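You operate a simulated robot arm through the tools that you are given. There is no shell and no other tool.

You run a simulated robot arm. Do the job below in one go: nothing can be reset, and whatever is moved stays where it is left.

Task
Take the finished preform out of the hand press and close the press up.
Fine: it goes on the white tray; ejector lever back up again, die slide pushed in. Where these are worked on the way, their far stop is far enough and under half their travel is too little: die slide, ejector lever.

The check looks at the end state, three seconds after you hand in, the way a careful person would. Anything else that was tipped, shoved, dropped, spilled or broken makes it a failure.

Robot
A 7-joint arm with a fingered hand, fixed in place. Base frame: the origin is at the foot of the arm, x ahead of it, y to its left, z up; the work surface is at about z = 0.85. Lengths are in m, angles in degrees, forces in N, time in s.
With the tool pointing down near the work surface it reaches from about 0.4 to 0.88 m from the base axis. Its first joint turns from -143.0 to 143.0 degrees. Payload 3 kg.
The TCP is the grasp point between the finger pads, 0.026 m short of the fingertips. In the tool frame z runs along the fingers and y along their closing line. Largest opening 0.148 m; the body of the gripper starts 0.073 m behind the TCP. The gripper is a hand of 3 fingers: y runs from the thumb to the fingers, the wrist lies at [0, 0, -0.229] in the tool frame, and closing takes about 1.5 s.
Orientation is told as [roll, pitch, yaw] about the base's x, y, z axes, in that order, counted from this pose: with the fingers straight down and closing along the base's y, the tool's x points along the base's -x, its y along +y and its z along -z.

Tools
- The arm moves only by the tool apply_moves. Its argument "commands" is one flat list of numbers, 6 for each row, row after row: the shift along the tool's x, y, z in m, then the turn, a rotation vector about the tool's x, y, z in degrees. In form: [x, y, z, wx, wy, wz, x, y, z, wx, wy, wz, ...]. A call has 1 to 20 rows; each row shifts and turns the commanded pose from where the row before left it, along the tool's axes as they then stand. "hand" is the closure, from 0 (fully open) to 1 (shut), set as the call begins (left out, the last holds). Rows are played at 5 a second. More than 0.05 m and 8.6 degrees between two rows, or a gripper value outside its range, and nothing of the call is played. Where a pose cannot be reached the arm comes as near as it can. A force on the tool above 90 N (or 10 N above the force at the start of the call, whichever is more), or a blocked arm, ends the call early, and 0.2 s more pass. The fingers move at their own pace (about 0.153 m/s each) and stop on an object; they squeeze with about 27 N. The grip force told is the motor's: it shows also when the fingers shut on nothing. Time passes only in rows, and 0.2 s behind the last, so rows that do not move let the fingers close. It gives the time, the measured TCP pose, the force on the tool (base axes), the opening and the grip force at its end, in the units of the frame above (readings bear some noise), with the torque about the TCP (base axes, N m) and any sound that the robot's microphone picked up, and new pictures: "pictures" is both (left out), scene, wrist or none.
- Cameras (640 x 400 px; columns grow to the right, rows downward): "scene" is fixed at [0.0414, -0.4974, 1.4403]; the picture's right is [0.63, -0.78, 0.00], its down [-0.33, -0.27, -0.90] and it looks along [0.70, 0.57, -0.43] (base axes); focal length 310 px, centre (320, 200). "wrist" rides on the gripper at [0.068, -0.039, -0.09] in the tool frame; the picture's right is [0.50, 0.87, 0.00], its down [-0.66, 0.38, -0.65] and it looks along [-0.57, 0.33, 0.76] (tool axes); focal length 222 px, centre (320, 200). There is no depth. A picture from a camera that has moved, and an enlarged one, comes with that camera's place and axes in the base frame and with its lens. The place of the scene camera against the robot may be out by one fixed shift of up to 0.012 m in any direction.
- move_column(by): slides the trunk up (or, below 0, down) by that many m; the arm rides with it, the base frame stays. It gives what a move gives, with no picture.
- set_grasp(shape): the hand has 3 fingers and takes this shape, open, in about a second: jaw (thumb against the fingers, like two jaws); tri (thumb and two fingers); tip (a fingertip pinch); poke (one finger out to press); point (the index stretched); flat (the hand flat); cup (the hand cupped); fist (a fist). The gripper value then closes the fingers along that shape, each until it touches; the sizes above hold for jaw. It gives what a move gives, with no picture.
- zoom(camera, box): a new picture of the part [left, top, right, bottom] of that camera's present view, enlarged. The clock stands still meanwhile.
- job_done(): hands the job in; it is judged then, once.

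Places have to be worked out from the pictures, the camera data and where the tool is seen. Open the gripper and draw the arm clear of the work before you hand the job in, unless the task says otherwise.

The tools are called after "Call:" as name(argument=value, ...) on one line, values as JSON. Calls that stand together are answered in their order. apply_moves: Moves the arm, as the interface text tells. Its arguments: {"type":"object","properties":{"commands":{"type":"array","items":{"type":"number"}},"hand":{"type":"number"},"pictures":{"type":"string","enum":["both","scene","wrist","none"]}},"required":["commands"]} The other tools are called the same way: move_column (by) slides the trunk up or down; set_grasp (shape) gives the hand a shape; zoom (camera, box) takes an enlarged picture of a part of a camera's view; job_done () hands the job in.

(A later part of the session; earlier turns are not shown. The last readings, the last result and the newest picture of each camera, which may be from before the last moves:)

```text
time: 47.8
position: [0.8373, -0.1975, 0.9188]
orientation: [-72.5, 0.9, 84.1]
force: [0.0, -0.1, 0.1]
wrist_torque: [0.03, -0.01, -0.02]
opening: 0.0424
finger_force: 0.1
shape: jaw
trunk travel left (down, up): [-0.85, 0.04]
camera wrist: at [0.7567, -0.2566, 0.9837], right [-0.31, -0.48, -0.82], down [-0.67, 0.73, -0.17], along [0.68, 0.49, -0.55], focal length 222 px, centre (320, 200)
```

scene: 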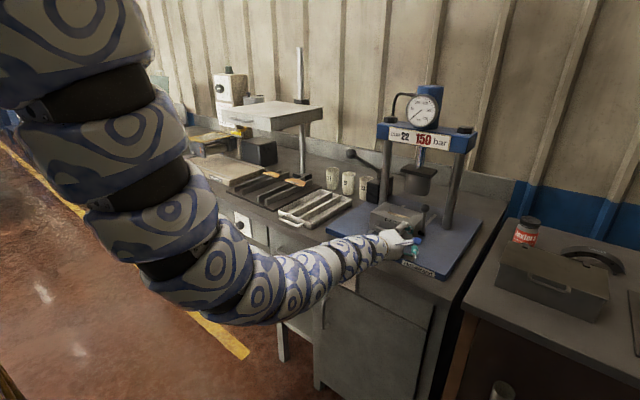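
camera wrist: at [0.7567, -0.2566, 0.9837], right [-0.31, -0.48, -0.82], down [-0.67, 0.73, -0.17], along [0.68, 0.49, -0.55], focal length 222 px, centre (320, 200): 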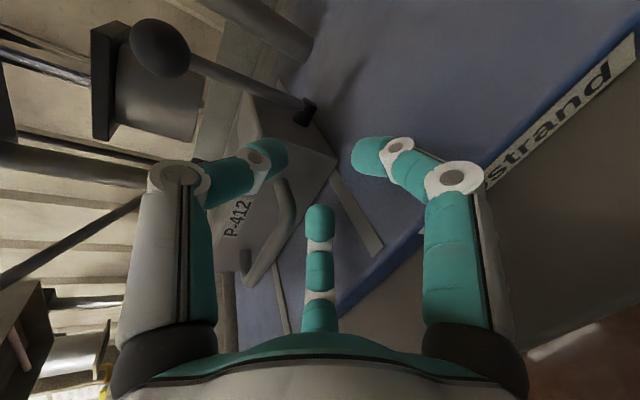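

Contact is released (force ~0). The arm is now in an elbow-low posture with a horizontal forearm, which suits this. I retreat a bit further, then shift back left to y≈-0.122 and restore the yaw.

Call:
apply_moves(commands=[0, 0, -0.02, 0, 0, 0, 0, 0, -0.0236, 0, 0, 0, -0.018, 0.001, 0, 0, -1.4, -0.44, -0.018, 0.001, 0, 0, -1.4, -0.44, -0.018, 0.001, 0, 0, -1.4, -0.44, -0.018, 0.001, 0, 0, -1.4, -0.44, 0, 0, 0, 0, 0, 0], pictures="both")

```text
time: 49.4
position: [0.7986, -0.1215, 0.9251]
orientation: [-72.4, 0.7, 90.1]
force: [-0.1, 1.1, -0.1]
wrist_torque: [0.06, 0.01, 0.0]
opening: 0.0428
finger_force: 0.0
shape: jaw
trunk travel left (down, up): [-0.85, 0.04]
camera wrist: at [0.7254, -0.1873, 0.9907], right [-0.26, -0.51, -0.82], down [-0.74, 0.65, -0.17], along [0.62, 0.56, -0.55], focal length 222 px, centre (320, 200)
```

scene: 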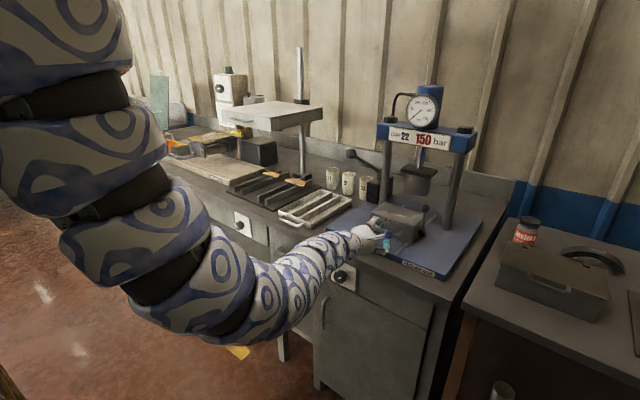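
wrist: 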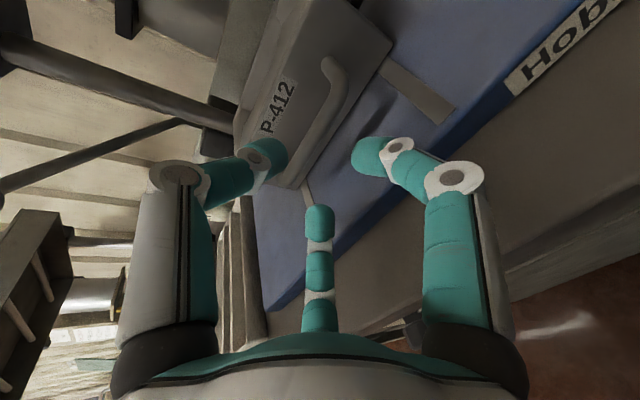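

Well aligned: bar at tool y≈-0.004, z≈+0.072. I lower the tilt slightly for knuckle clearance and advance in small steps.

Call:
apply_moves(commands=[0, 0, 0.01, -3, 0, 0, 0, -0.001, 0.015, -3, 0, 0, 0, 0, 0, 0, 0, 0], pictures="wrist")

Call:
zoom(camera="wrist", box=[200, 40, 440, 240])

```text
time: 50.2
position: [0.8247, -0.1195, 0.9194]
orientation: [-66.4, 0.8, 90.0]
force: [-0.5, 0.2, 0.0]
wrist_torque: [-0.01, 0.01, 0.01]
opening: 0.0427
finger_force: 0.0
shape: jaw
trunk travel left (down, up): [-0.85, 0.04]
camera wrist: at [0.7571, -0.187, 0.9914], right [-0.35, -0.51, -0.79], down [-0.75, 0.65, -0.09], along [0.56, 0.56, -0.61], focal length 222 px, centre (320, 200)
```

wrist: 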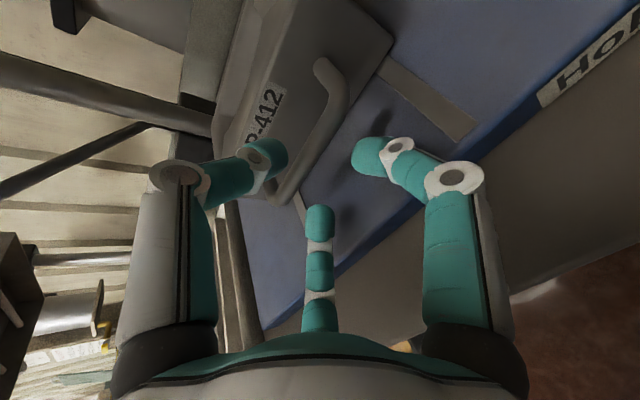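

```text
2.00 times, centred on (320, 140) of wrist
camera zoom: at [0.7571, -0.187, 0.9914], right [-0.35, -0.51, -0.79], down [-0.75, 0.65, -0.09], along [0.56, 0.56, -0.61], focal length 444 px, centre (320, 320)
```

zoom: 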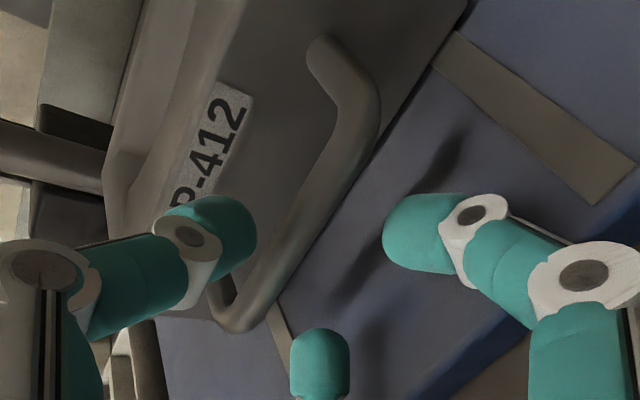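

Tilt change worked without trouble. Now the final 3.4 cm advance, then close on the bar.

Call:
apply_moves(commands=[0, 0, 0.012, 0, 0, 0, 0, 0, 0.012, 0, 0, 0, 0, 0, 0.011, 0, 0, 0, 0, 0, 0, 0, 0, 0], pictures="none")

Call:
apply_moves(commands=[0, 0, 0, 0, 0, 0, 0, 0, 0, 0, 0, 0, 0, 0, 0, 0, 0, 0, 0, 0, 0, 0, 0, 0, 0, 0, 0, 0, 0, 0, 0, 0, 0, 0, 0, 0], hand=1.0, pictures="both")

```text
time: 51.2
position: [0.8557, -0.1202, 0.9046]
orientation: [-66.5, 0.8, 90.0]
force: [-0.2, 0.0, 2.1]
wrist_torque: [0.09, 0.04, 0.02]
opening: 0.0423
finger_force: 0.1
shape: jaw
trunk travel left (down, up): [-0.85, 0.04]
```

```text
time: 52.6
position: [0.8549, -0.1227, 0.9034]
orientation: [-66.3, 0.7, 89.9]
force: [-2.4, -8.2, -9.1]
wrist_torque: [0.08, -0.11, 0.07]
opening: 0.0
finger_force: 26.7
shape: jaw
trunk travel left (down, up): [-0.85, 0.04]
camera wrist: at [0.7887, -0.1892, 0.9762], right [-0.35, -0.51, -0.79], down [-0.75, 0.66, -0.09], along [0.56, 0.56, -0.61], focal length 222 px, centre (320, 200)
```

scene: 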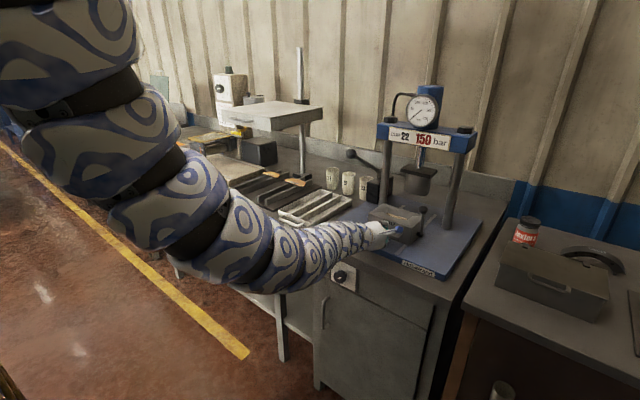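
wrist: 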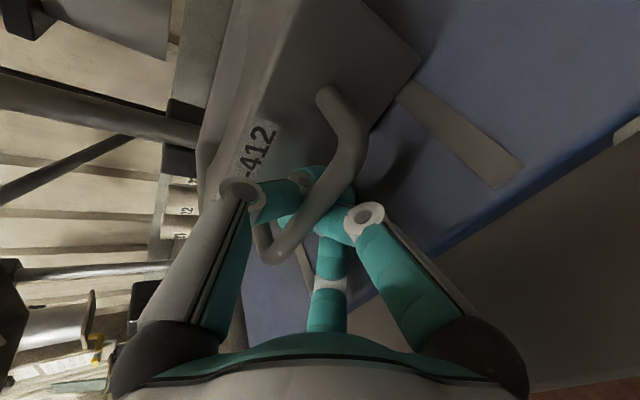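

The bar is captured again. I pull in -x in small steps toward the far stop, watching the force.

Call:
apply_moves(commands=[0, 0.0044, -0.0112, 0.8, 0, 0, 0, 0.0044, -0.0112, 0.8, 0, 0, 0, 0.0044, -0.0112, 0.8, 0, 0, 0, 0, 0, 0, 0, 0], pictures="both")

Call:
zoom(camera="scene", box=[340, 150, 480, 270])

```text
time: 53.6
position: [0.826, -0.122, 0.9019]
orientation: [-68.7, 0.8, 89.9]
force: [73.1, -3.6, -11.8]
wrist_torque: [-0.08, 0.85, -0.28]
opening: 0.0
finger_force: 27.1
shape: jaw
trunk travel left (down, up): [-0.85, 0.04]
camera wrist: at [0.7555, -0.1882, 0.9725], right [-0.32, -0.51, -0.8], down [-0.75, 0.65, -0.12], along [0.59, 0.56, -0.59], focal length 222 px, centre (320, 200)
```

scene: 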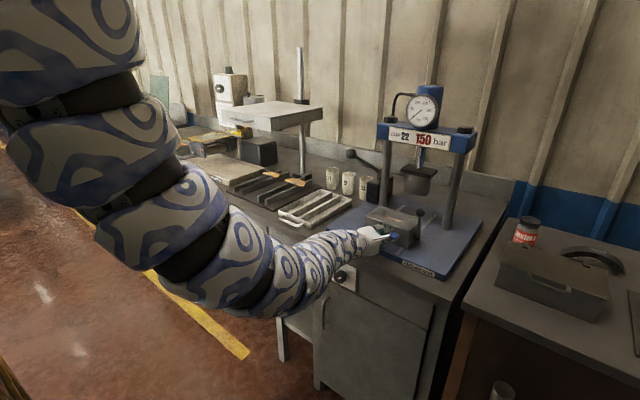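
wrist: 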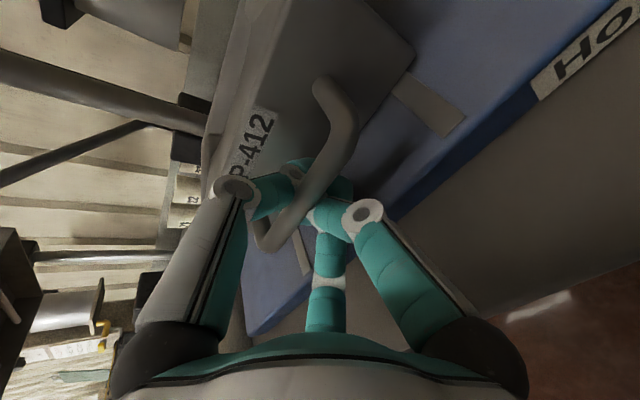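

```text
3.33 times, centred on (410, 210) of scene
camera zoom: at [0.0414, -0.4974, 1.4403], right [0.63, -0.78, 0.0], down [-0.33, -0.27, -0.9], along [0.7, 0.57, -0.43], focal length 1033 px, centre (20, 167)
```

zoom: 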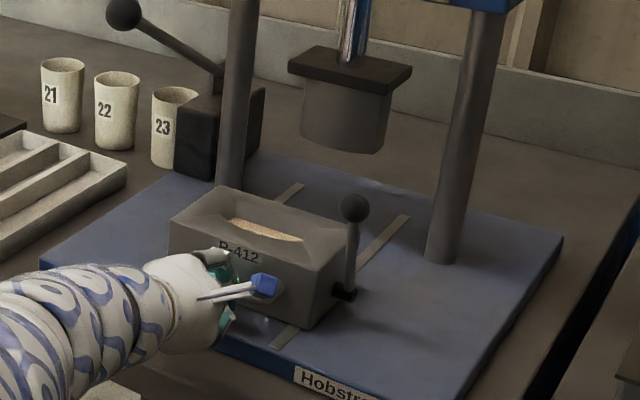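

Force rose to 73 N: the slide is at its far stop (about 16 cm out). I relax the pull, open the fingers and retreat along the finger axis.

Call:
apply_moves(commands=[0, -0.002, 0.0065, 0, 0, 0, 0, 0, 0, 0, 0, 0], pictures="none")

Call:
apply_moves(commands=[0, 0, 0, 0, 0, 0, 0, 0, 0, 0, 0, 0, 0, 0, 0, 0, 0, 0, 0, 0, 0, 0, 0, 0], hand=0.7, pictures="wrist")

Call:
zoom(camera="wrist", box=[200, 40, 440, 240])

```text
time: 54.2
position: [0.827, -0.1215, 0.9026]
orientation: [-68.6, 0.7, 89.9]
force: [33.4, -6.7, -8.1]
wrist_torque: [-0.03, 0.35, -0.1]
opening: 0.0003
finger_force: 26.5
shape: jaw
trunk travel left (down, up): [-0.85, 0.04]
```

```text
time: 55.2
position: [0.8249, -0.1207, 0.9059]
orientation: [-68.8, 0.8, 90.0]
force: [-5.2, 0.9, 2.4]
wrist_torque: [0.07, -0.05, 0.1]
opening: 0.0419
finger_force: 0.1
shape: jaw
trunk travel left (down, up): [-0.85, 0.04]
camera wrist: at [0.7557, -0.1871, 0.9747], right [-0.31, -0.51, -0.8], down [-0.75, 0.65, -0.13], along [0.59, 0.56, -0.59], focal length 222 px, centre (320, 200)
```

wrist: 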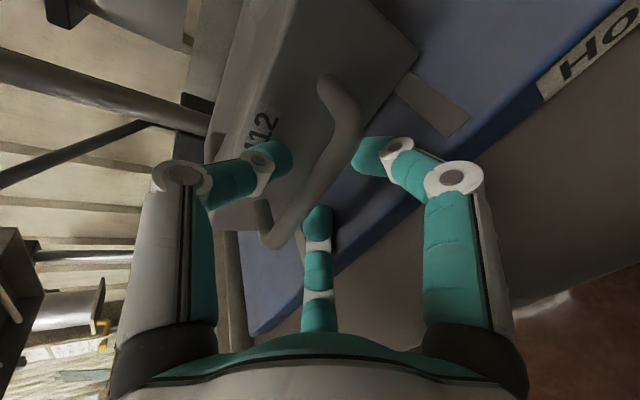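

```text
2.00 times, centred on (320, 140) of wrist
camera zoom: at [0.7557, -0.1871, 0.9747], right [-0.31, -0.51, -0.8], down [-0.75, 0.65, -0.13], along [0.59, 0.56, -0.59], focal length 444 px, centre (320, 320)
```

zoom: 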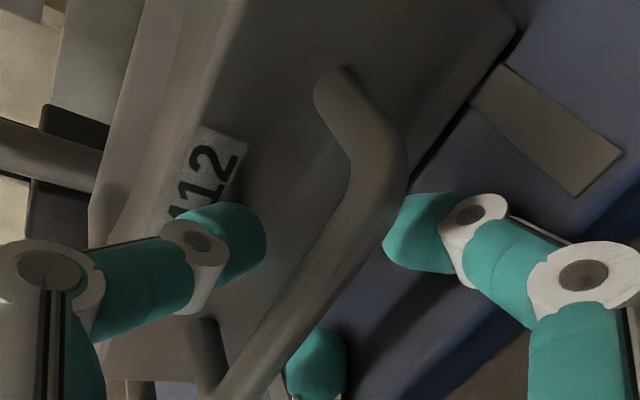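

The bar is free. I retreat 6 cm along the fingers.

Call:
apply_moves(commands=[0, 0.001, -0.015, 0.5, 0, 0, 0, 0, -0.015, 0.5, 0, 0, 0, 0, -0.015, 0.5, 0, 0, 0, 0, -0.015, 0.5, 0, 0, 0, 0, 0, 0, 0, 0], pictures="both")

Call:
zoom(camera="scene", box=[340, 150, 480, 270])

```text
time: 56.4
position: [0.7701, -0.1214, 0.9255]
orientation: [-70.8, 1.0, 90.0]
force: [-0.4, -0.2, 0.3]
wrist_torque: [0.03, -0.04, -0.03]
opening: 0.0422
finger_force: 0.1
shape: jaw
trunk travel left (down, up): [-0.85, 0.04]
camera wrist: at [0.6979, -0.1882, 0.9923], right [-0.29, -0.51, -0.81], down [-0.74, 0.65, -0.15], along [0.61, 0.56, -0.57], focal length 222 px, centre (320, 200)
```

scene: 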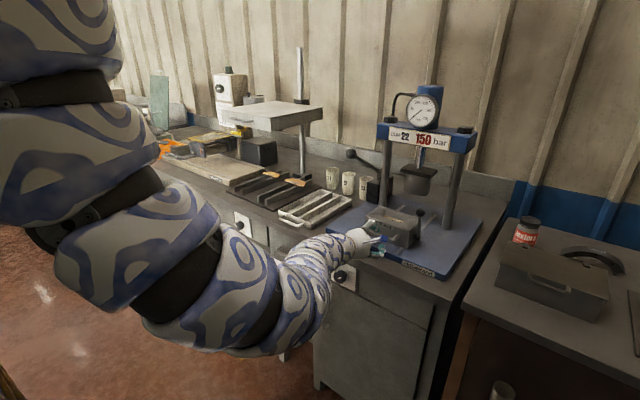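
wrist: 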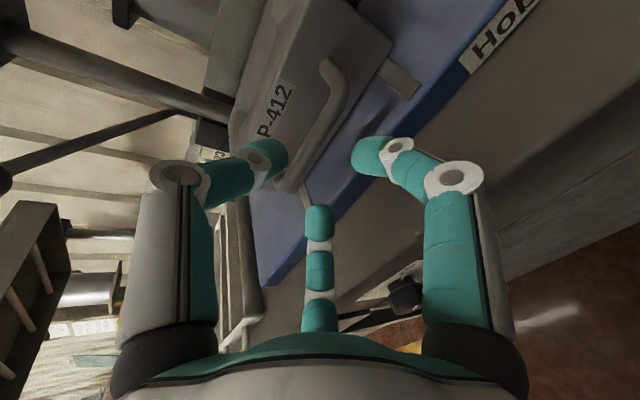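

```text
3.33 times, centred on (410, 210) of scene
camera zoom: at [0.0414, -0.4974, 1.4403], right [0.63, -0.78, 0.0], down [-0.33, -0.27, -0.9], along [0.7, 0.57, -0.43], focal length 1033 px, centre (20, 167)
```

zoom: 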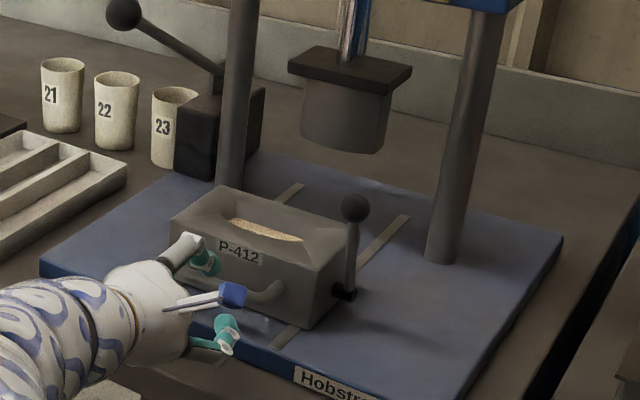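

The slide stays out at its stop. The ejector lever's ball is now at about (0.897, -0.212, 0.993) with its pivot near (0.905, -0.213, 0.895). I move the hand in front of the ball to measure it.

Call:
apply_moves(commands=[0.03, -0.0205, -0.0071, 0, 0, 0, 0.03, -0.0205, -0.0071, 0, 0, 0, 0.03, -0.0205, -0.0071, 0, 0, 0, 0, 0, 0, 0, 0, 0], pictures="both")

Call:
zoom(camera="wrist", box=[160, 20, 440, 220])

```text
time: 57.4
position: [0.7686, -0.2107, 0.9914]
orientation: [-70.8, 0.9, 90.0]
force: [0.0, -0.4, -0.4]
wrist_torque: [0.04, -0.01, 0.0]
opening: 0.0424
finger_force: 0.1
shape: jaw
trunk travel left (down, up): [-0.85, 0.04]
camera wrist: at [0.6975, -0.2774, 1.0592], right [-0.29, -0.51, -0.81], down [-0.74, 0.65, -0.15], along [0.61, 0.56, -0.57], focal length 222 px, centre (320, 200)
```

scene: 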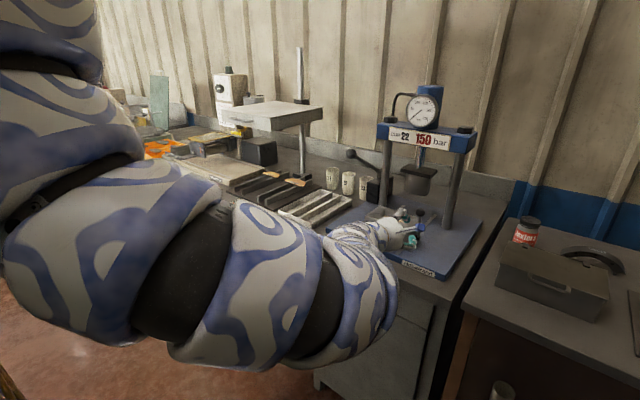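
wrist: 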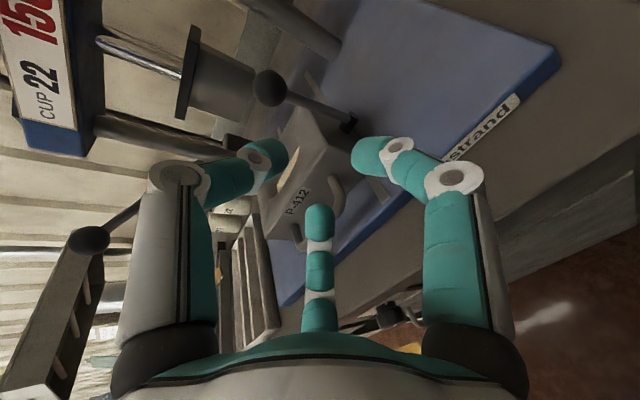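

```text
2.00 times, centred on (300, 120) of wrist
camera zoom: at [0.6975, -0.2774, 1.0592], right [-0.29, -0.51, -0.81], down [-0.74, 0.65, -0.15], along [0.61, 0.56, -0.57], focal length 444 px, centre (360, 360)
```

zoom: 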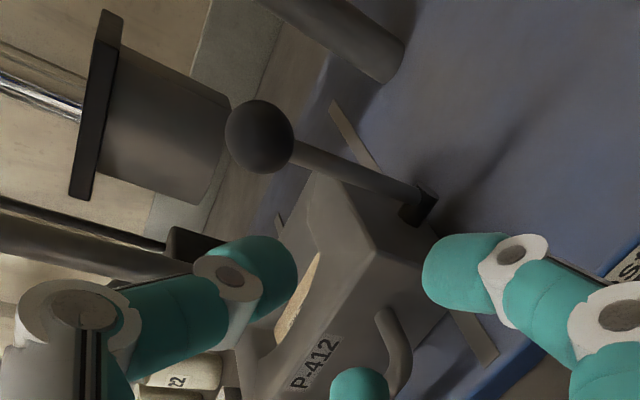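

Ball measured at about (0.893, -0.213, 1.000), diameter 30 mm, lever nearly vertical. I'll open to ~66 mm, line up, and advance partway toward the ball.

Call:
apply_moves(commands=[0.002, -0.024, 0.02, 0, 0, 0, 0, -0.025, 0.02, 0, 0, 0, 0, 0, 0.02, 0, 0, 0, 0, 0, 0, 0, 0, 0], hand=0.55, pictures="wrist")

Call:
zoom(camera="wrist", box=[180, 20, 440, 220])

Call:
zoom(camera="scene", box=[360, 170, 460, 260])

```text
time: 58.4
position: [0.8422, -0.2125, 1.0181]
orientation: [-70.7, 0.8, 90.0]
force: [-0.2, 0.4, -0.3]
wrist_torque: [-0.01, -0.02, 0.02]
opening: 0.0637
finger_force: 0.0
shape: jaw
trunk travel left (down, up): [-0.85, 0.04]
camera wrist: at [0.7708, -0.2792, 1.0849], right [-0.29, -0.51, -0.81], down [-0.74, 0.65, -0.15], along [0.61, 0.56, -0.57], focal length 222 px, centre (320, 200)
```

wrist: 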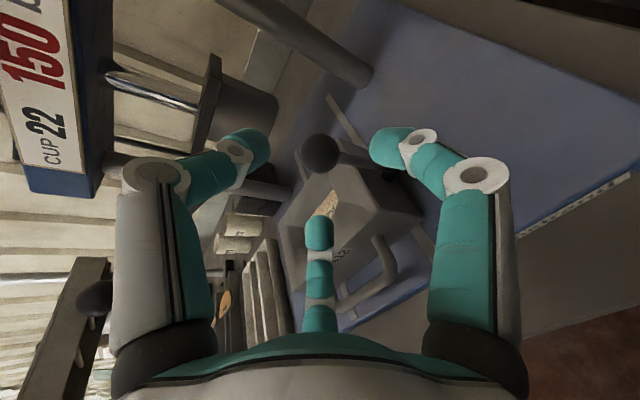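

```text
2.00 times, centred on (310, 120) of wrist
camera zoom: at [0.7708, -0.2792, 1.0849], right [-0.29, -0.51, -0.81], down [-0.74, 0.65, -0.15], along [0.61, 0.56, -0.57], focal length 444 px, centre (340, 360)
```

zoom: 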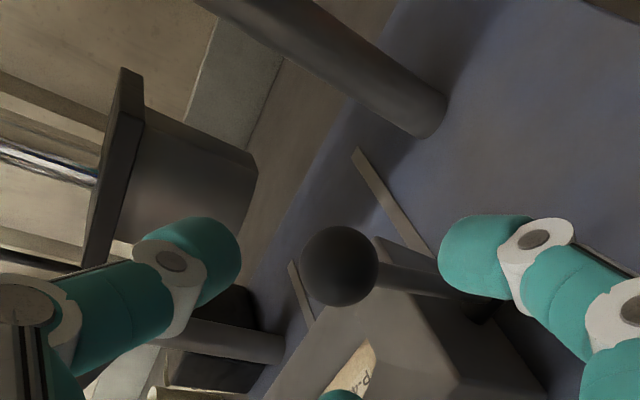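

```text
4.44 times, centred on (410, 215) of scene
camera zoom: at [0.0414, -0.4974, 1.4403], right [0.63, -0.78, 0.0], down [-0.33, -0.27, -0.9], along [0.7, 0.57, -0.43], focal length 1377 px, centre (-80, 133)
```

zoom: 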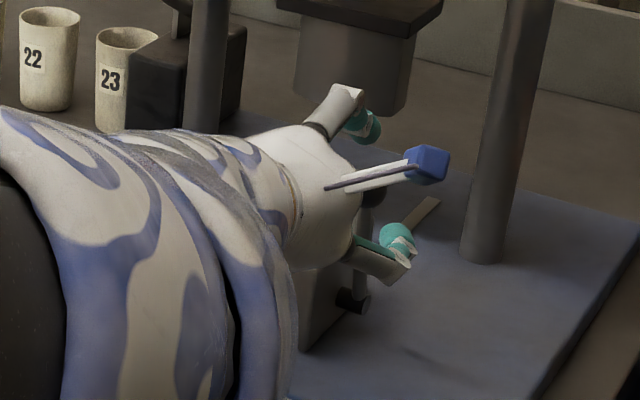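

Two views agree: ball at (0.889, -0.214, 1.002), straight ahead at 5 cm. I advance 4.2 cm and close on it.

Call:
apply_moves(commands=[0.001, 0, 0.014, 0, 0, 0, 0, 0, 0.014, 0, 0, 0, 0, 0, 0.014, 0, 0, 0, 0, 0, 0, 0, 0, 0], pictures="wrist")

Call:
zoom(camera="wrist", box=[180, 20, 440, 220])

```text
time: 59.4
position: [0.8825, -0.2148, 1.0036]
orientation: [-70.8, 0.8, 89.9]
force: [-0.4, 0.0, 0.3]
wrist_torque: [-0.04, 0.03, -0.01]
opening: 0.0637
finger_force: 0.1
shape: jaw
trunk travel left (down, up): [-0.85, 0.04]
camera wrist: at [0.8099, -0.2807, 1.0712], right [-0.29, -0.51, -0.81], down [-0.74, 0.65, -0.15], along [0.61, 0.56, -0.57], focal length 222 px, centre (320, 200)
```

wrist: 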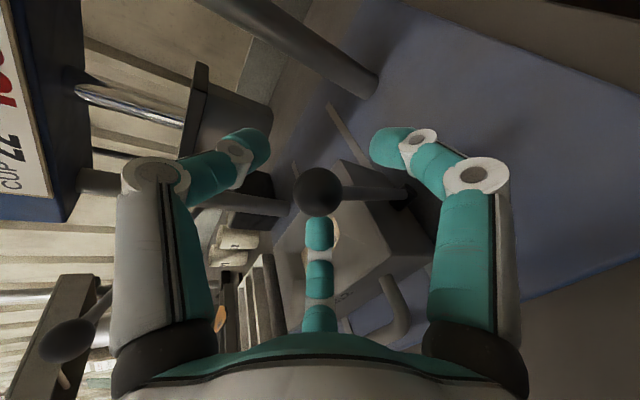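

```text
2.00 times, centred on (310, 120) of wrist
camera zoom: at [0.8099, -0.2807, 1.0712], right [-0.29, -0.51, -0.81], down [-0.74, 0.65, -0.15], along [0.61, 0.56, -0.57], focal length 444 px, centre (340, 360)
```

zoom: 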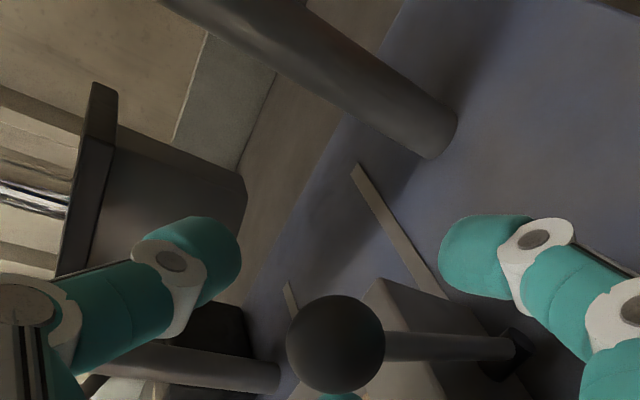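

The ball sits at the grasp centre. I close the hand on it.

Call:
apply_moves(commands=[0, 0, 0, 0, 0, 0, 0, 0, 0, 0, 0, 0, 0, 0, 0, 0, 0, 0, 0, 0, 0, 0, 0, 0, 0, 0, 0, 0, 0, 0, 0, 0, 0, 0, 0, 0], hand=1.0, pictures="wrist")

Call:
zoom(camera="wrist", box=[180, 60, 460, 260])

```text
time: 60.8
position: [0.883, -0.214, 1.0031]
orientation: [-70.7, 0.7, 89.9]
force: [3.3, 0.9, -5.5]
wrist_torque: [-0.02, -0.01, 0.03]
opening: 0.0094
finger_force: 27.4
shape: jaw
trunk travel left (down, up): [-0.85, 0.04]
camera wrist: at [0.8105, -0.2805, 1.0706], right [-0.29, -0.51, -0.81], down [-0.74, 0.65, -0.15], along [0.61, 0.56, -0.57], focal length 222 px, centre (320, 200)
```

wrist: 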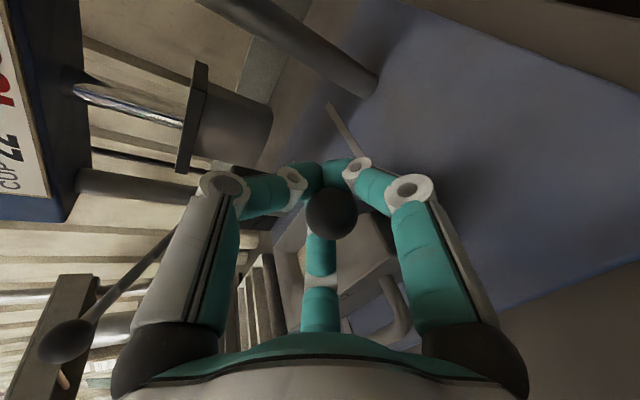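

```text
2.00 times, centred on (320, 160) of wrist
camera zoom: at [0.8105, -0.2805, 1.0706], right [-0.29, -0.51, -0.81], down [-0.74, 0.65, -0.15], along [0.61, 0.56, -0.57], focal length 444 px, centre (320, 280)
```

zoom: 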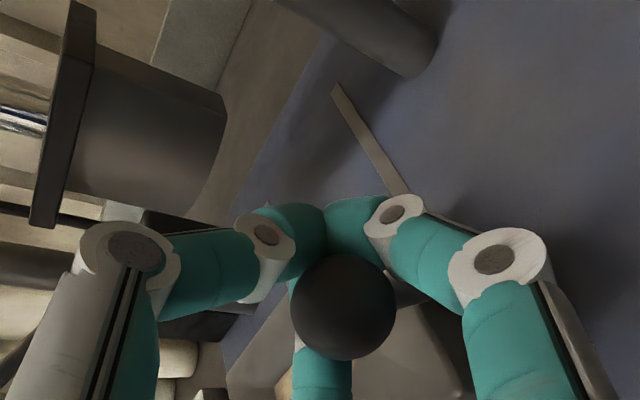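

The fingers caged the ball and the lever already gave slightly toward the robot, so it swings toward -x. I now follow its arc down (about 32° in this call) and check force and pictures.

Call:
apply_moves(commands=[0, 0.007, -0.0116, 0, 0, 0, 0, 0.0085, -0.0105, 0, 0, 0, 0, 0.01, -0.0092, 0, 0, 0, 0, 0.0112, -0.0078, 0, 0, 0, 0, 0, 0, 0, 0, 0], pictures="both")

Call:
zoom(camera="scene", box=[340, 150, 480, 270])

```text
time: 62.0
position: [0.8323, -0.2135, 0.9822]
orientation: [-70.7, 0.8, 90.0]
force: [1.9, 0.3, -0.8]
wrist_torque: [-0.04, 0.01, 0.03]
opening: 0.0086
finger_force: 26.6
shape: jaw
trunk travel left (down, up): [-0.85, 0.04]
camera wrist: at [0.7611, -0.2796, 1.0497], right [-0.28, -0.51, -0.81], down [-0.74, 0.65, -0.15], along [0.61, 0.56, -0.57], focal length 222 px, centre (320, 200)
```

scene: 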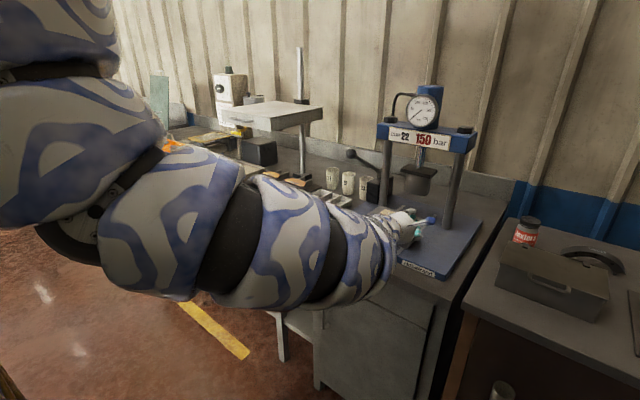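
wrist: 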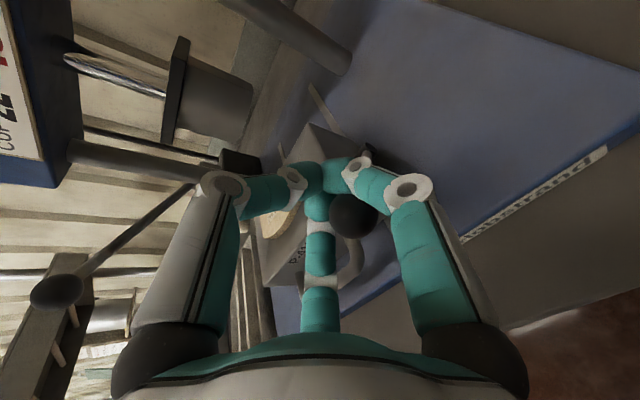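

```text
3.33 times, centred on (410, 210) of scene
camera zoom: at [0.0414, -0.4974, 1.4403], right [0.63, -0.78, 0.0], down [-0.33, -0.27, -0.9], along [0.7, 0.57, -0.43], focal length 1033 px, centre (20, 167)
```

zoom: 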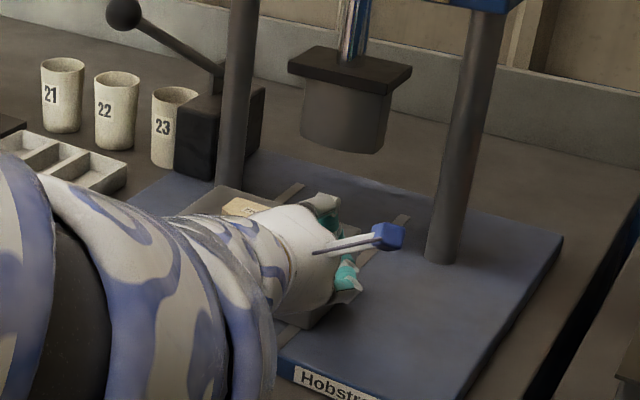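

The lever has swung down to roughly 50° and the preform looks raised. I zoom in to see where the ball is relative to the fingers.

Call:
zoom(camera="wrist", box=[220, 100, 440, 270])

Call:
zoom(camera="scene", box=[380, 190, 440, 240])

```text
2.35 times, centred on (330, 185) of wrist
camera zoom: at [0.7611, -0.2796, 1.0497], right [-0.28, -0.51, -0.81], down [-0.74, 0.65, -0.15], along [0.61, 0.56, -0.57], focal length 523 px, centre (296, 235)
```

zoom: 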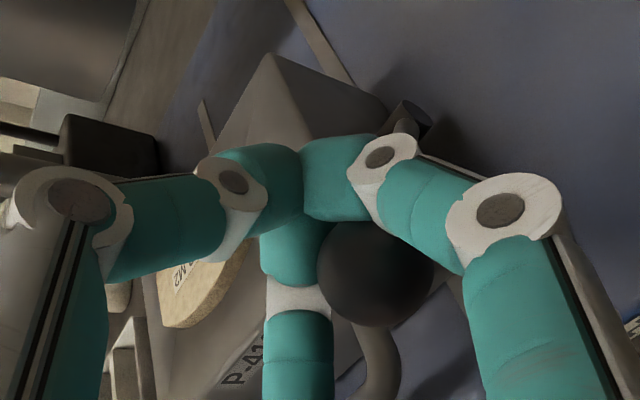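

```text
8.00 times, centred on (410, 215) of scene
camera zoom: at [0.0414, -0.4974, 1.4403], right [0.63, -0.78, 0.0], down [-0.33, -0.27, -0.9], along [0.7, 0.57, -0.43], focal length 2479 px, centre (-400, 80)
```

zoom: 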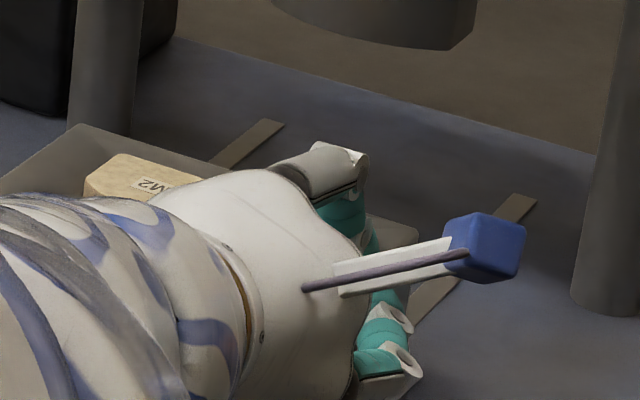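

The preform has clearly risen out of the die. The ball is caged between the fingers at about 50° of swing; I continue along the arc toward the lever's far stop.

Call:
apply_moves(commands=[0, 0.0128, -0.0043, 0, 0, 0, 0, 0.0133, -0.0025, 0, 0, 0, 0, 0, 0, 0, 0, 0], pictures="wrist")

Call:
zoom(camera="wrist", box=[220, 100, 440, 270])

Call:
zoom(camera="scene", box=[380, 190, 440, 240])

```text
time: 62.8
position: [0.8181, -0.2136, 0.9594]
orientation: [-70.8, 0.8, 89.9]
force: [1.5, 1.1, 1.2]
wrist_torque: [0.02, -0.02, 0.0]
opening: 0.0086
finger_force: 26.9
shape: jaw
trunk travel left (down, up): [-0.85, 0.04]
camera wrist: at [0.7457, -0.2804, 1.0271], right [-0.29, -0.51, -0.81], down [-0.74, 0.65, -0.15], along [0.61, 0.56, -0.57], focal length 222 px, centre (320, 200)
```

wrist: 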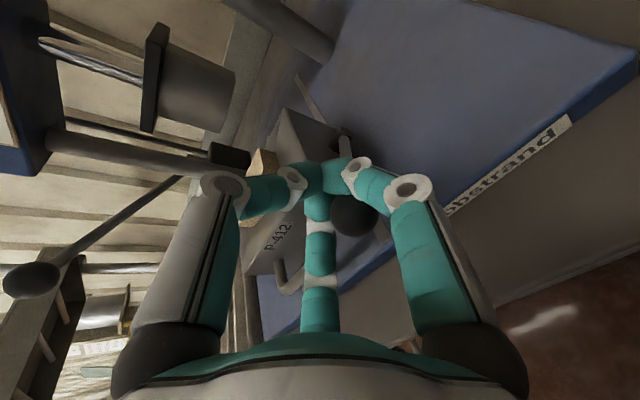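

```text
2.35 times, centred on (330, 185) of wrist
camera zoom: at [0.7457, -0.2804, 1.0271], right [-0.29, -0.51, -0.81], down [-0.74, 0.65, -0.15], along [0.61, 0.56, -0.57], focal length 523 px, centre (296, 235)
```

zoom: 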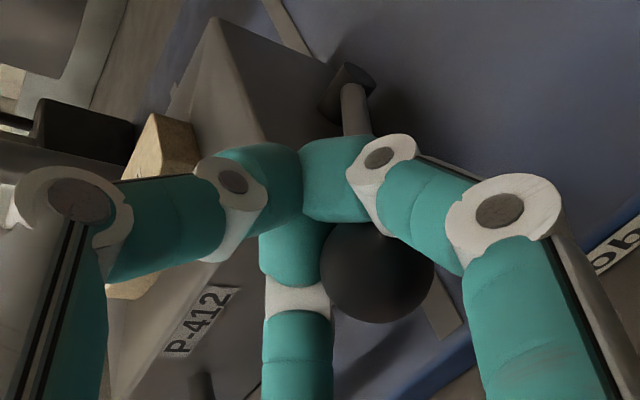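

```text
8.00 times, centred on (410, 215) of scene
camera zoom: at [0.0414, -0.4974, 1.4403], right [0.63, -0.78, 0.0], down [-0.33, -0.27, -0.9], along [0.7, 0.57, -0.43], focal length 2479 px, centre (-400, 80)
```

zoom: 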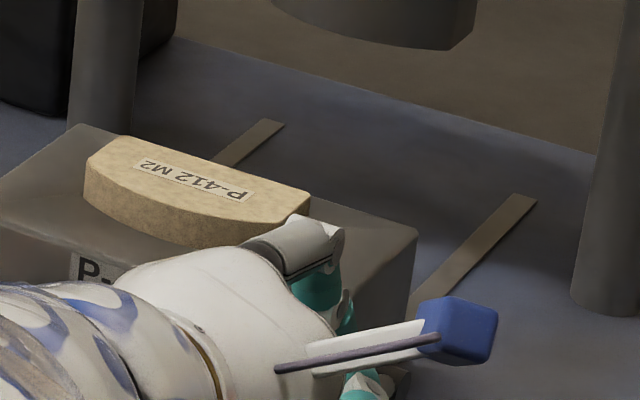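

Lever at about 68° and the preform stands proud of the die. I continue the last bit toward the stop.

Call:
apply_moves(commands=[0, 0.0138, 0.0002, 0, 0, 0, 0, 0, 0, 0, 0, 0], pictures="none")

Call:
apply_moves(commands=[0, 0.0136, 0.0022, 0, 0, 0, 0, 0, 0, 0, 0, 0], pictures="wrist")

Call:
zoom(camera="wrist", box=[220, 100, 440, 270])

Call:
zoom(camera="scene", box=[370, 180, 450, 240])

```text
time: 63.4
position: [0.8138, -0.2142, 0.9468]
orientation: [-70.8, 0.9, 89.9]
force: [-0.3, -0.4, 0.2]
wrist_torque: [0.01, 0.02, -0.03]
opening: 0.0085
finger_force: 27.1
shape: jaw
trunk travel left (down, up): [-0.85, 0.04]
```

```text
time: 64.0
position: [0.8108, -0.2139, 0.9337]
orientation: [-71.0, 0.9, 89.9]
force: [5.2, 0.8, 6.6]
wrist_torque: [0.1, -0.04, -0.04]
opening: 0.0088
finger_force: 27.0
shape: jaw
trunk travel left (down, up): [-0.85, 0.04]
camera wrist: at [0.7397, -0.2811, 1.0009], right [-0.28, -0.51, -0.81], down [-0.74, 0.65, -0.15], along [0.61, 0.56, -0.57], focal length 222 px, centre (320, 200)
```

wrist: 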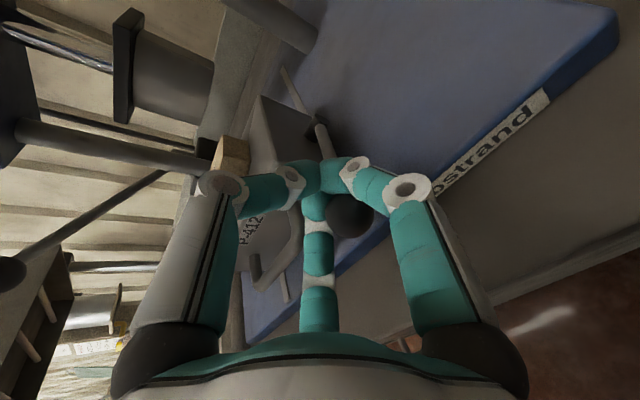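

```text
2.35 times, centred on (330, 185) of wrist
camera zoom: at [0.7397, -0.2811, 1.0009], right [-0.28, -0.51, -0.81], down [-0.74, 0.65, -0.15], along [0.61, 0.56, -0.57], focal length 523 px, centre (296, 235)
```

zoom: 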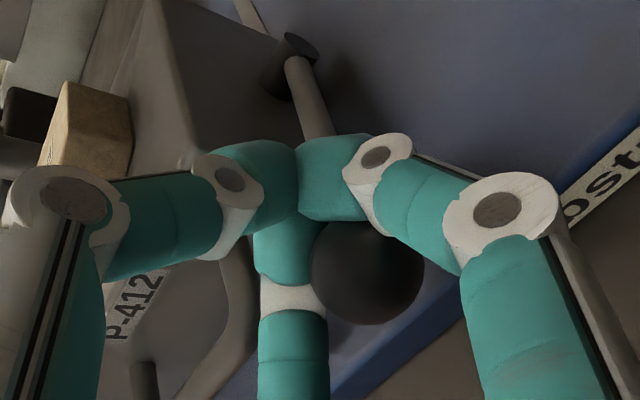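

```text
6.67 times, centred on (410, 210) of scene
camera zoom: at [0.0414, -0.4974, 1.4403], right [0.63, -0.78, 0.0], down [-0.33, -0.27, -0.9], along [0.7, 0.57, -0.43], focal length 2066 px, centre (-280, 133)
```

zoom: 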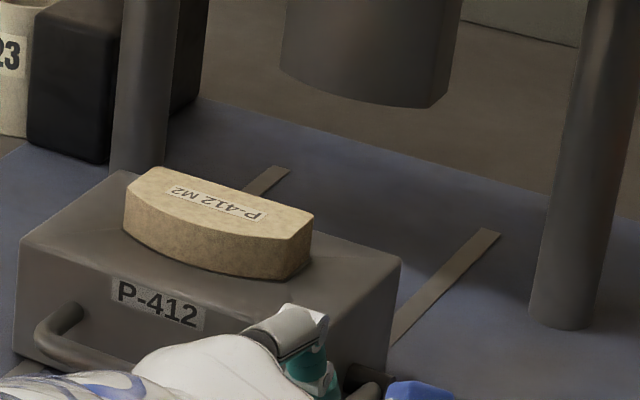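

The preform is now fully ejected above the die top, and a small reaction force (≈7 N up) suggests the lever is at its stop. I push 4 mm more to confirm.

Call:
apply_moves(commands=[0, 0.005, 0.001, 0, 0, 0, 0, 0, 0, 0, 0, 0], pictures="none")

```text
time: 64.6
position: [0.8099, -0.2143, 0.9294]
orientation: [-70.8, 0.9, 90.0]
force: [10.8, -0.1, 18.3]
wrist_torque: [0.05, -0.16, -0.06]
opening: 0.009
finger_force: 26.9
shape: jaw
trunk travel left (down, up): [-0.85, 0.04]
```

The reaction rises to 18 N, so the lever is on its stop. I relieve the pressure, open the fingers (they straddle the ball) and lift straight up away from it.

Call:
apply_moves(commands=[0, -0.006, -0.002, 0, 0, 0, 0, 0, 0, 0, 0, 0, 0, 0, 0, 0, 0, 0, 0, 0, 0, 0, 0, 0], hand=0.55, pictures="wrist")

Call:
zoom(camera="scene", box=[370, 180, 450, 240])

```text
time: 65.6
position: [0.8087, -0.216, 0.9338]
orientation: [-70.9, 0.8, 89.9]
force: [-1.0, -0.5, -0.2]
wrist_torque: [-0.02, 0.01, -0.03]
opening: 0.0637
finger_force: 0.1
shape: jaw
trunk travel left (down, up): [-0.85, 0.04]
camera wrist: at [0.7376, -0.282, 1.0014], right [-0.29, -0.51, -0.81], down [-0.74, 0.65, -0.15], along [0.61, 0.56, -0.57], focal length 222 px, centre (320, 200)
```

wrist: 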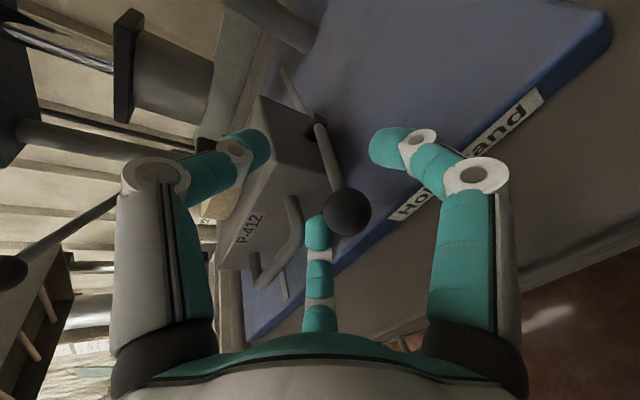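

```text
6.67 times, centred on (410, 210) of scene
camera zoom: at [0.0414, -0.4974, 1.4403], right [0.63, -0.78, 0.0], down [-0.33, -0.27, -0.9], along [0.7, 0.57, -0.43], focal length 2066 px, centre (-280, 133)
```

zoom: 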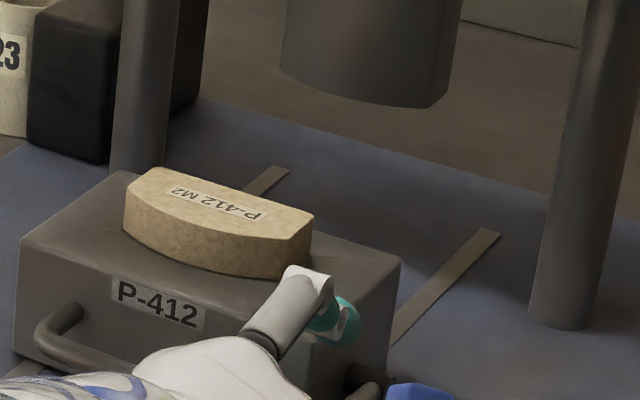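

The lever stays down and the preform stays up. I lift the hand away from the ball, then retreat toward the robot and up into free space.

Call:
apply_moves(commands=[0, -0.0236, -0.0082, 0, 0, 0, 0, -0.0236, -0.0082, 0, 0, 0, 0, -0.02, -0.03, 0, 0, 0, 0, -0.02, -0.03, 0, 0, 0, 0, 0, 0, 0, 0, 0], pictures="both")

Call:
zoom(camera="scene", box=[360, 170, 460, 260])

```text
time: 66.8
position: [0.7664, -0.2149, 1.0433]
orientation: [-70.8, 0.9, 90.0]
force: [0.2, -1.1, -0.5]
wrist_torque: [-0.05, -0.01, -0.03]
opening: 0.064
finger_force: 0.1
shape: jaw
trunk travel left (down, up): [-0.85, 0.04]
camera wrist: at [0.6947, -0.2811, 1.1102], right [-0.29, -0.51, -0.81], down [-0.74, 0.65, -0.15], along [0.61, 0.56, -0.57], focal length 222 px, centre (320, 200)
```

scene: 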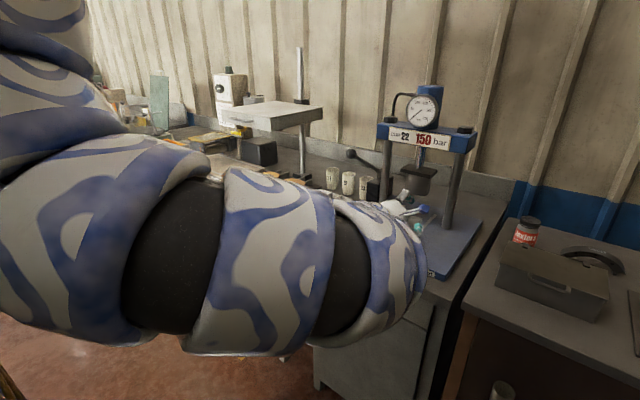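
wrist: 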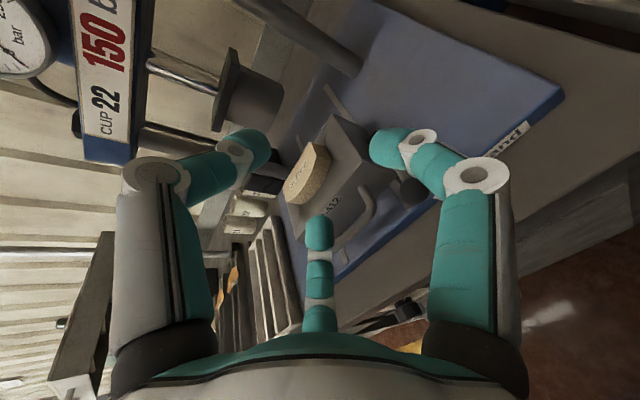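

```text
4.44 times, centred on (410, 215) of scene
camera zoom: at [0.0414, -0.4974, 1.4403], right [0.63, -0.78, 0.0], down [-0.33, -0.27, -0.9], along [0.7, 0.57, -0.43], focal length 1377 px, centre (-80, 133)
```

zoom: 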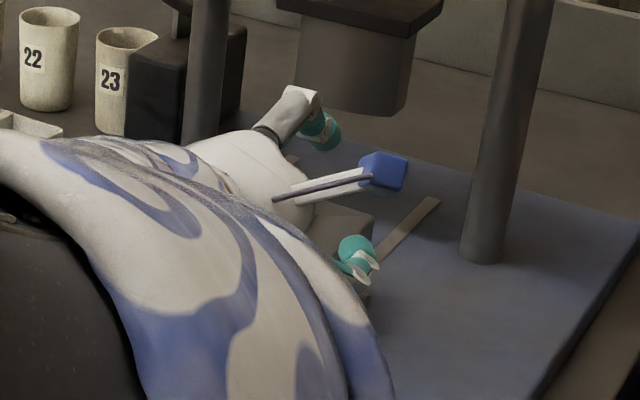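

Good unobstructed view of the preform from the wrist camera; I zoom to measure it.

Call:
zoom(camera="wrist", box=[230, 60, 450, 260])

```text
2.00 times, centred on (340, 160) of wrist
camera zoom: at [0.6947, -0.2811, 1.1102], right [-0.29, -0.51, -0.81], down [-0.74, 0.65, -0.15], along [0.61, 0.56, -0.57], focal length 444 px, centre (280, 280)
```

zoom: 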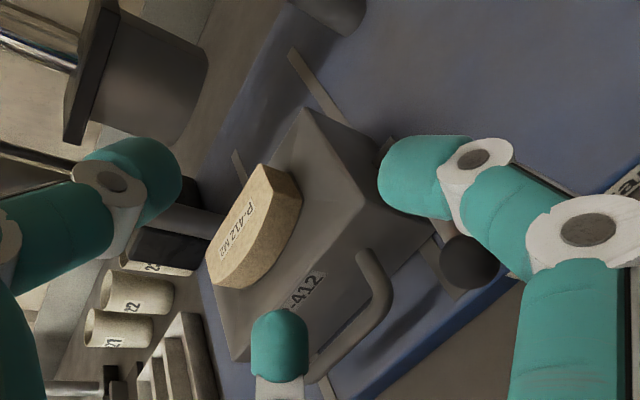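

Preform measured: back edge at x≈0.939, y from -0.07 to -0.16, centre ≈ (0.918, -0.115). To pick it from above I need a near-vertical tool, so I rise and reduce the tilt in free space.

Call:
apply_moves(commands=[0, -0.0427, 0.001, -8, 0, 0, 0, -0.0425, -0.005, -8, 0, 0, 0, -0.0413, -0.0107, -8, 0, 0, 0, 0, 0, 0, 0, 0], pictures="scene")

```text
time: 67.8
position: [0.8116, -0.2103, 1.1639]
orientation: [-46.8, 0.7, 89.9]
force: [0.3, -0.2, -0.3]
wrist_torque: [0.02, 0.0, 0.01]
opening: 0.0637
finger_force: 0.0
shape: jaw
trunk travel left (down, up): [-0.85, 0.04]
```

scene: 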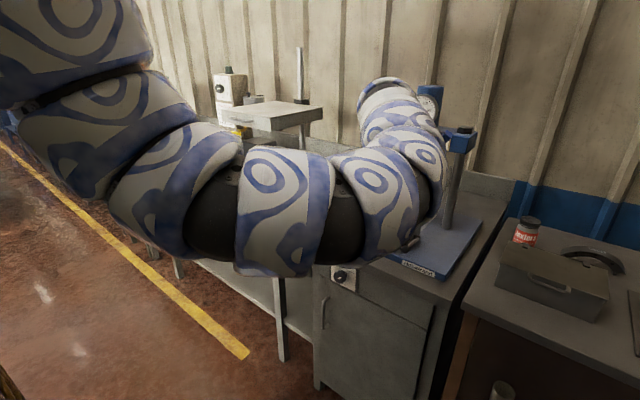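

The arm is now in the elbow-right posture, in free space. I continue rising and straightening the tool.

Call:
apply_moves(commands=[0, -0.0395, -0.0165, -8, 0, 0, 0, -0.0368, -0.0218, -8, 0, 0, 0, -0.0334, -0.0267, -8, 0, 0, 0, 0, 0, 0, 0, 0], pictures="both")

```text
time: 68.8
position: [0.8579, -0.2081, 1.2819]
orientation: [-22.8, 0.8, 90.1]
force: [0.9, -0.3, 0.6]
wrist_torque: [0.02, 0.01, 0.0]
opening: 0.0637
finger_force: 0.1
shape: jaw
trunk travel left (down, up): [-0.85, 0.04]
camera wrist: at [0.8588, -0.2741, 1.3814], right [-0.8, -0.5, -0.33], down [-0.6, 0.66, 0.45], along [-0.01, 0.55, -0.83], focal length 222 px, centre (320, 200)
```

scene: 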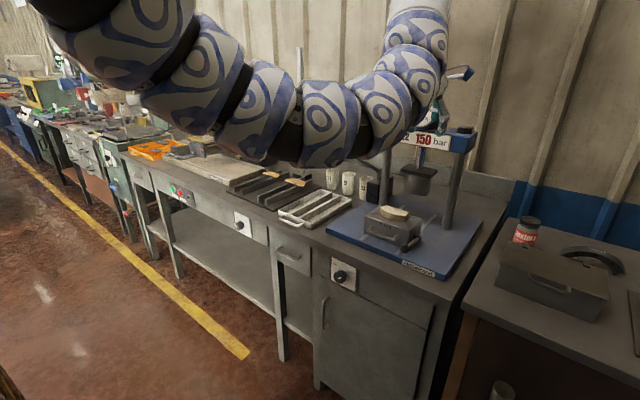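
wrist: 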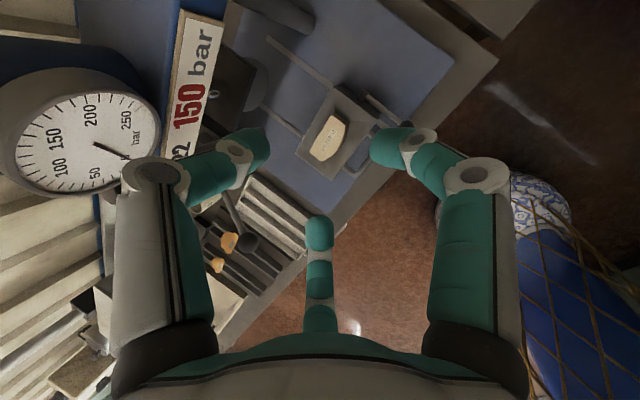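

Clear view of the whole press now. I zoom the scene to check the preform and the lever.

Call:
zoom(camera="scene", box=[350, 180, 450, 265])

Call:
zoom(camera="wrist", box=[260, 60, 460, 200])

```text
4.71 times, centred on (400, 222) of scene
camera zoom: at [0.0414, -0.4974, 1.4403], right [0.63, -0.78, 0.0], down [-0.33, -0.27, -0.9], along [0.7, 0.57, -0.43], focal length 1458 px, centre (-56, 94)
```

zoom: 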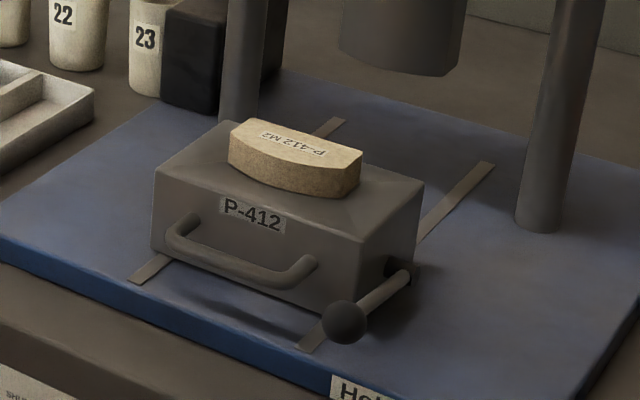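

```text
2.86 times, centred on (360, 130) of wrist
camera zoom: at [0.8588, -0.2741, 1.3814], right [-0.8, -0.5, -0.33], down [-0.6, 0.66, 0.45], along [-0.01, 0.55, -0.83], focal length 635 px, centre (206, 400)
```

zoom: 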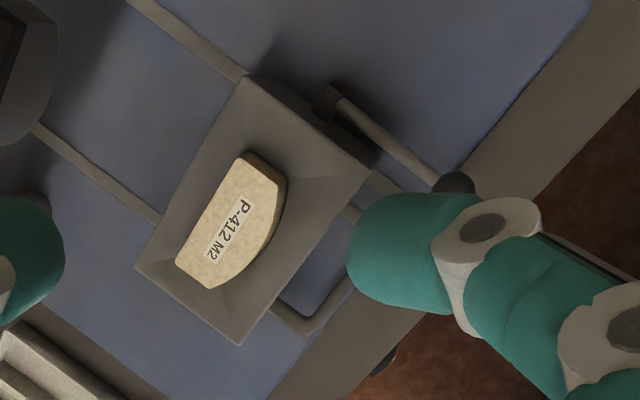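

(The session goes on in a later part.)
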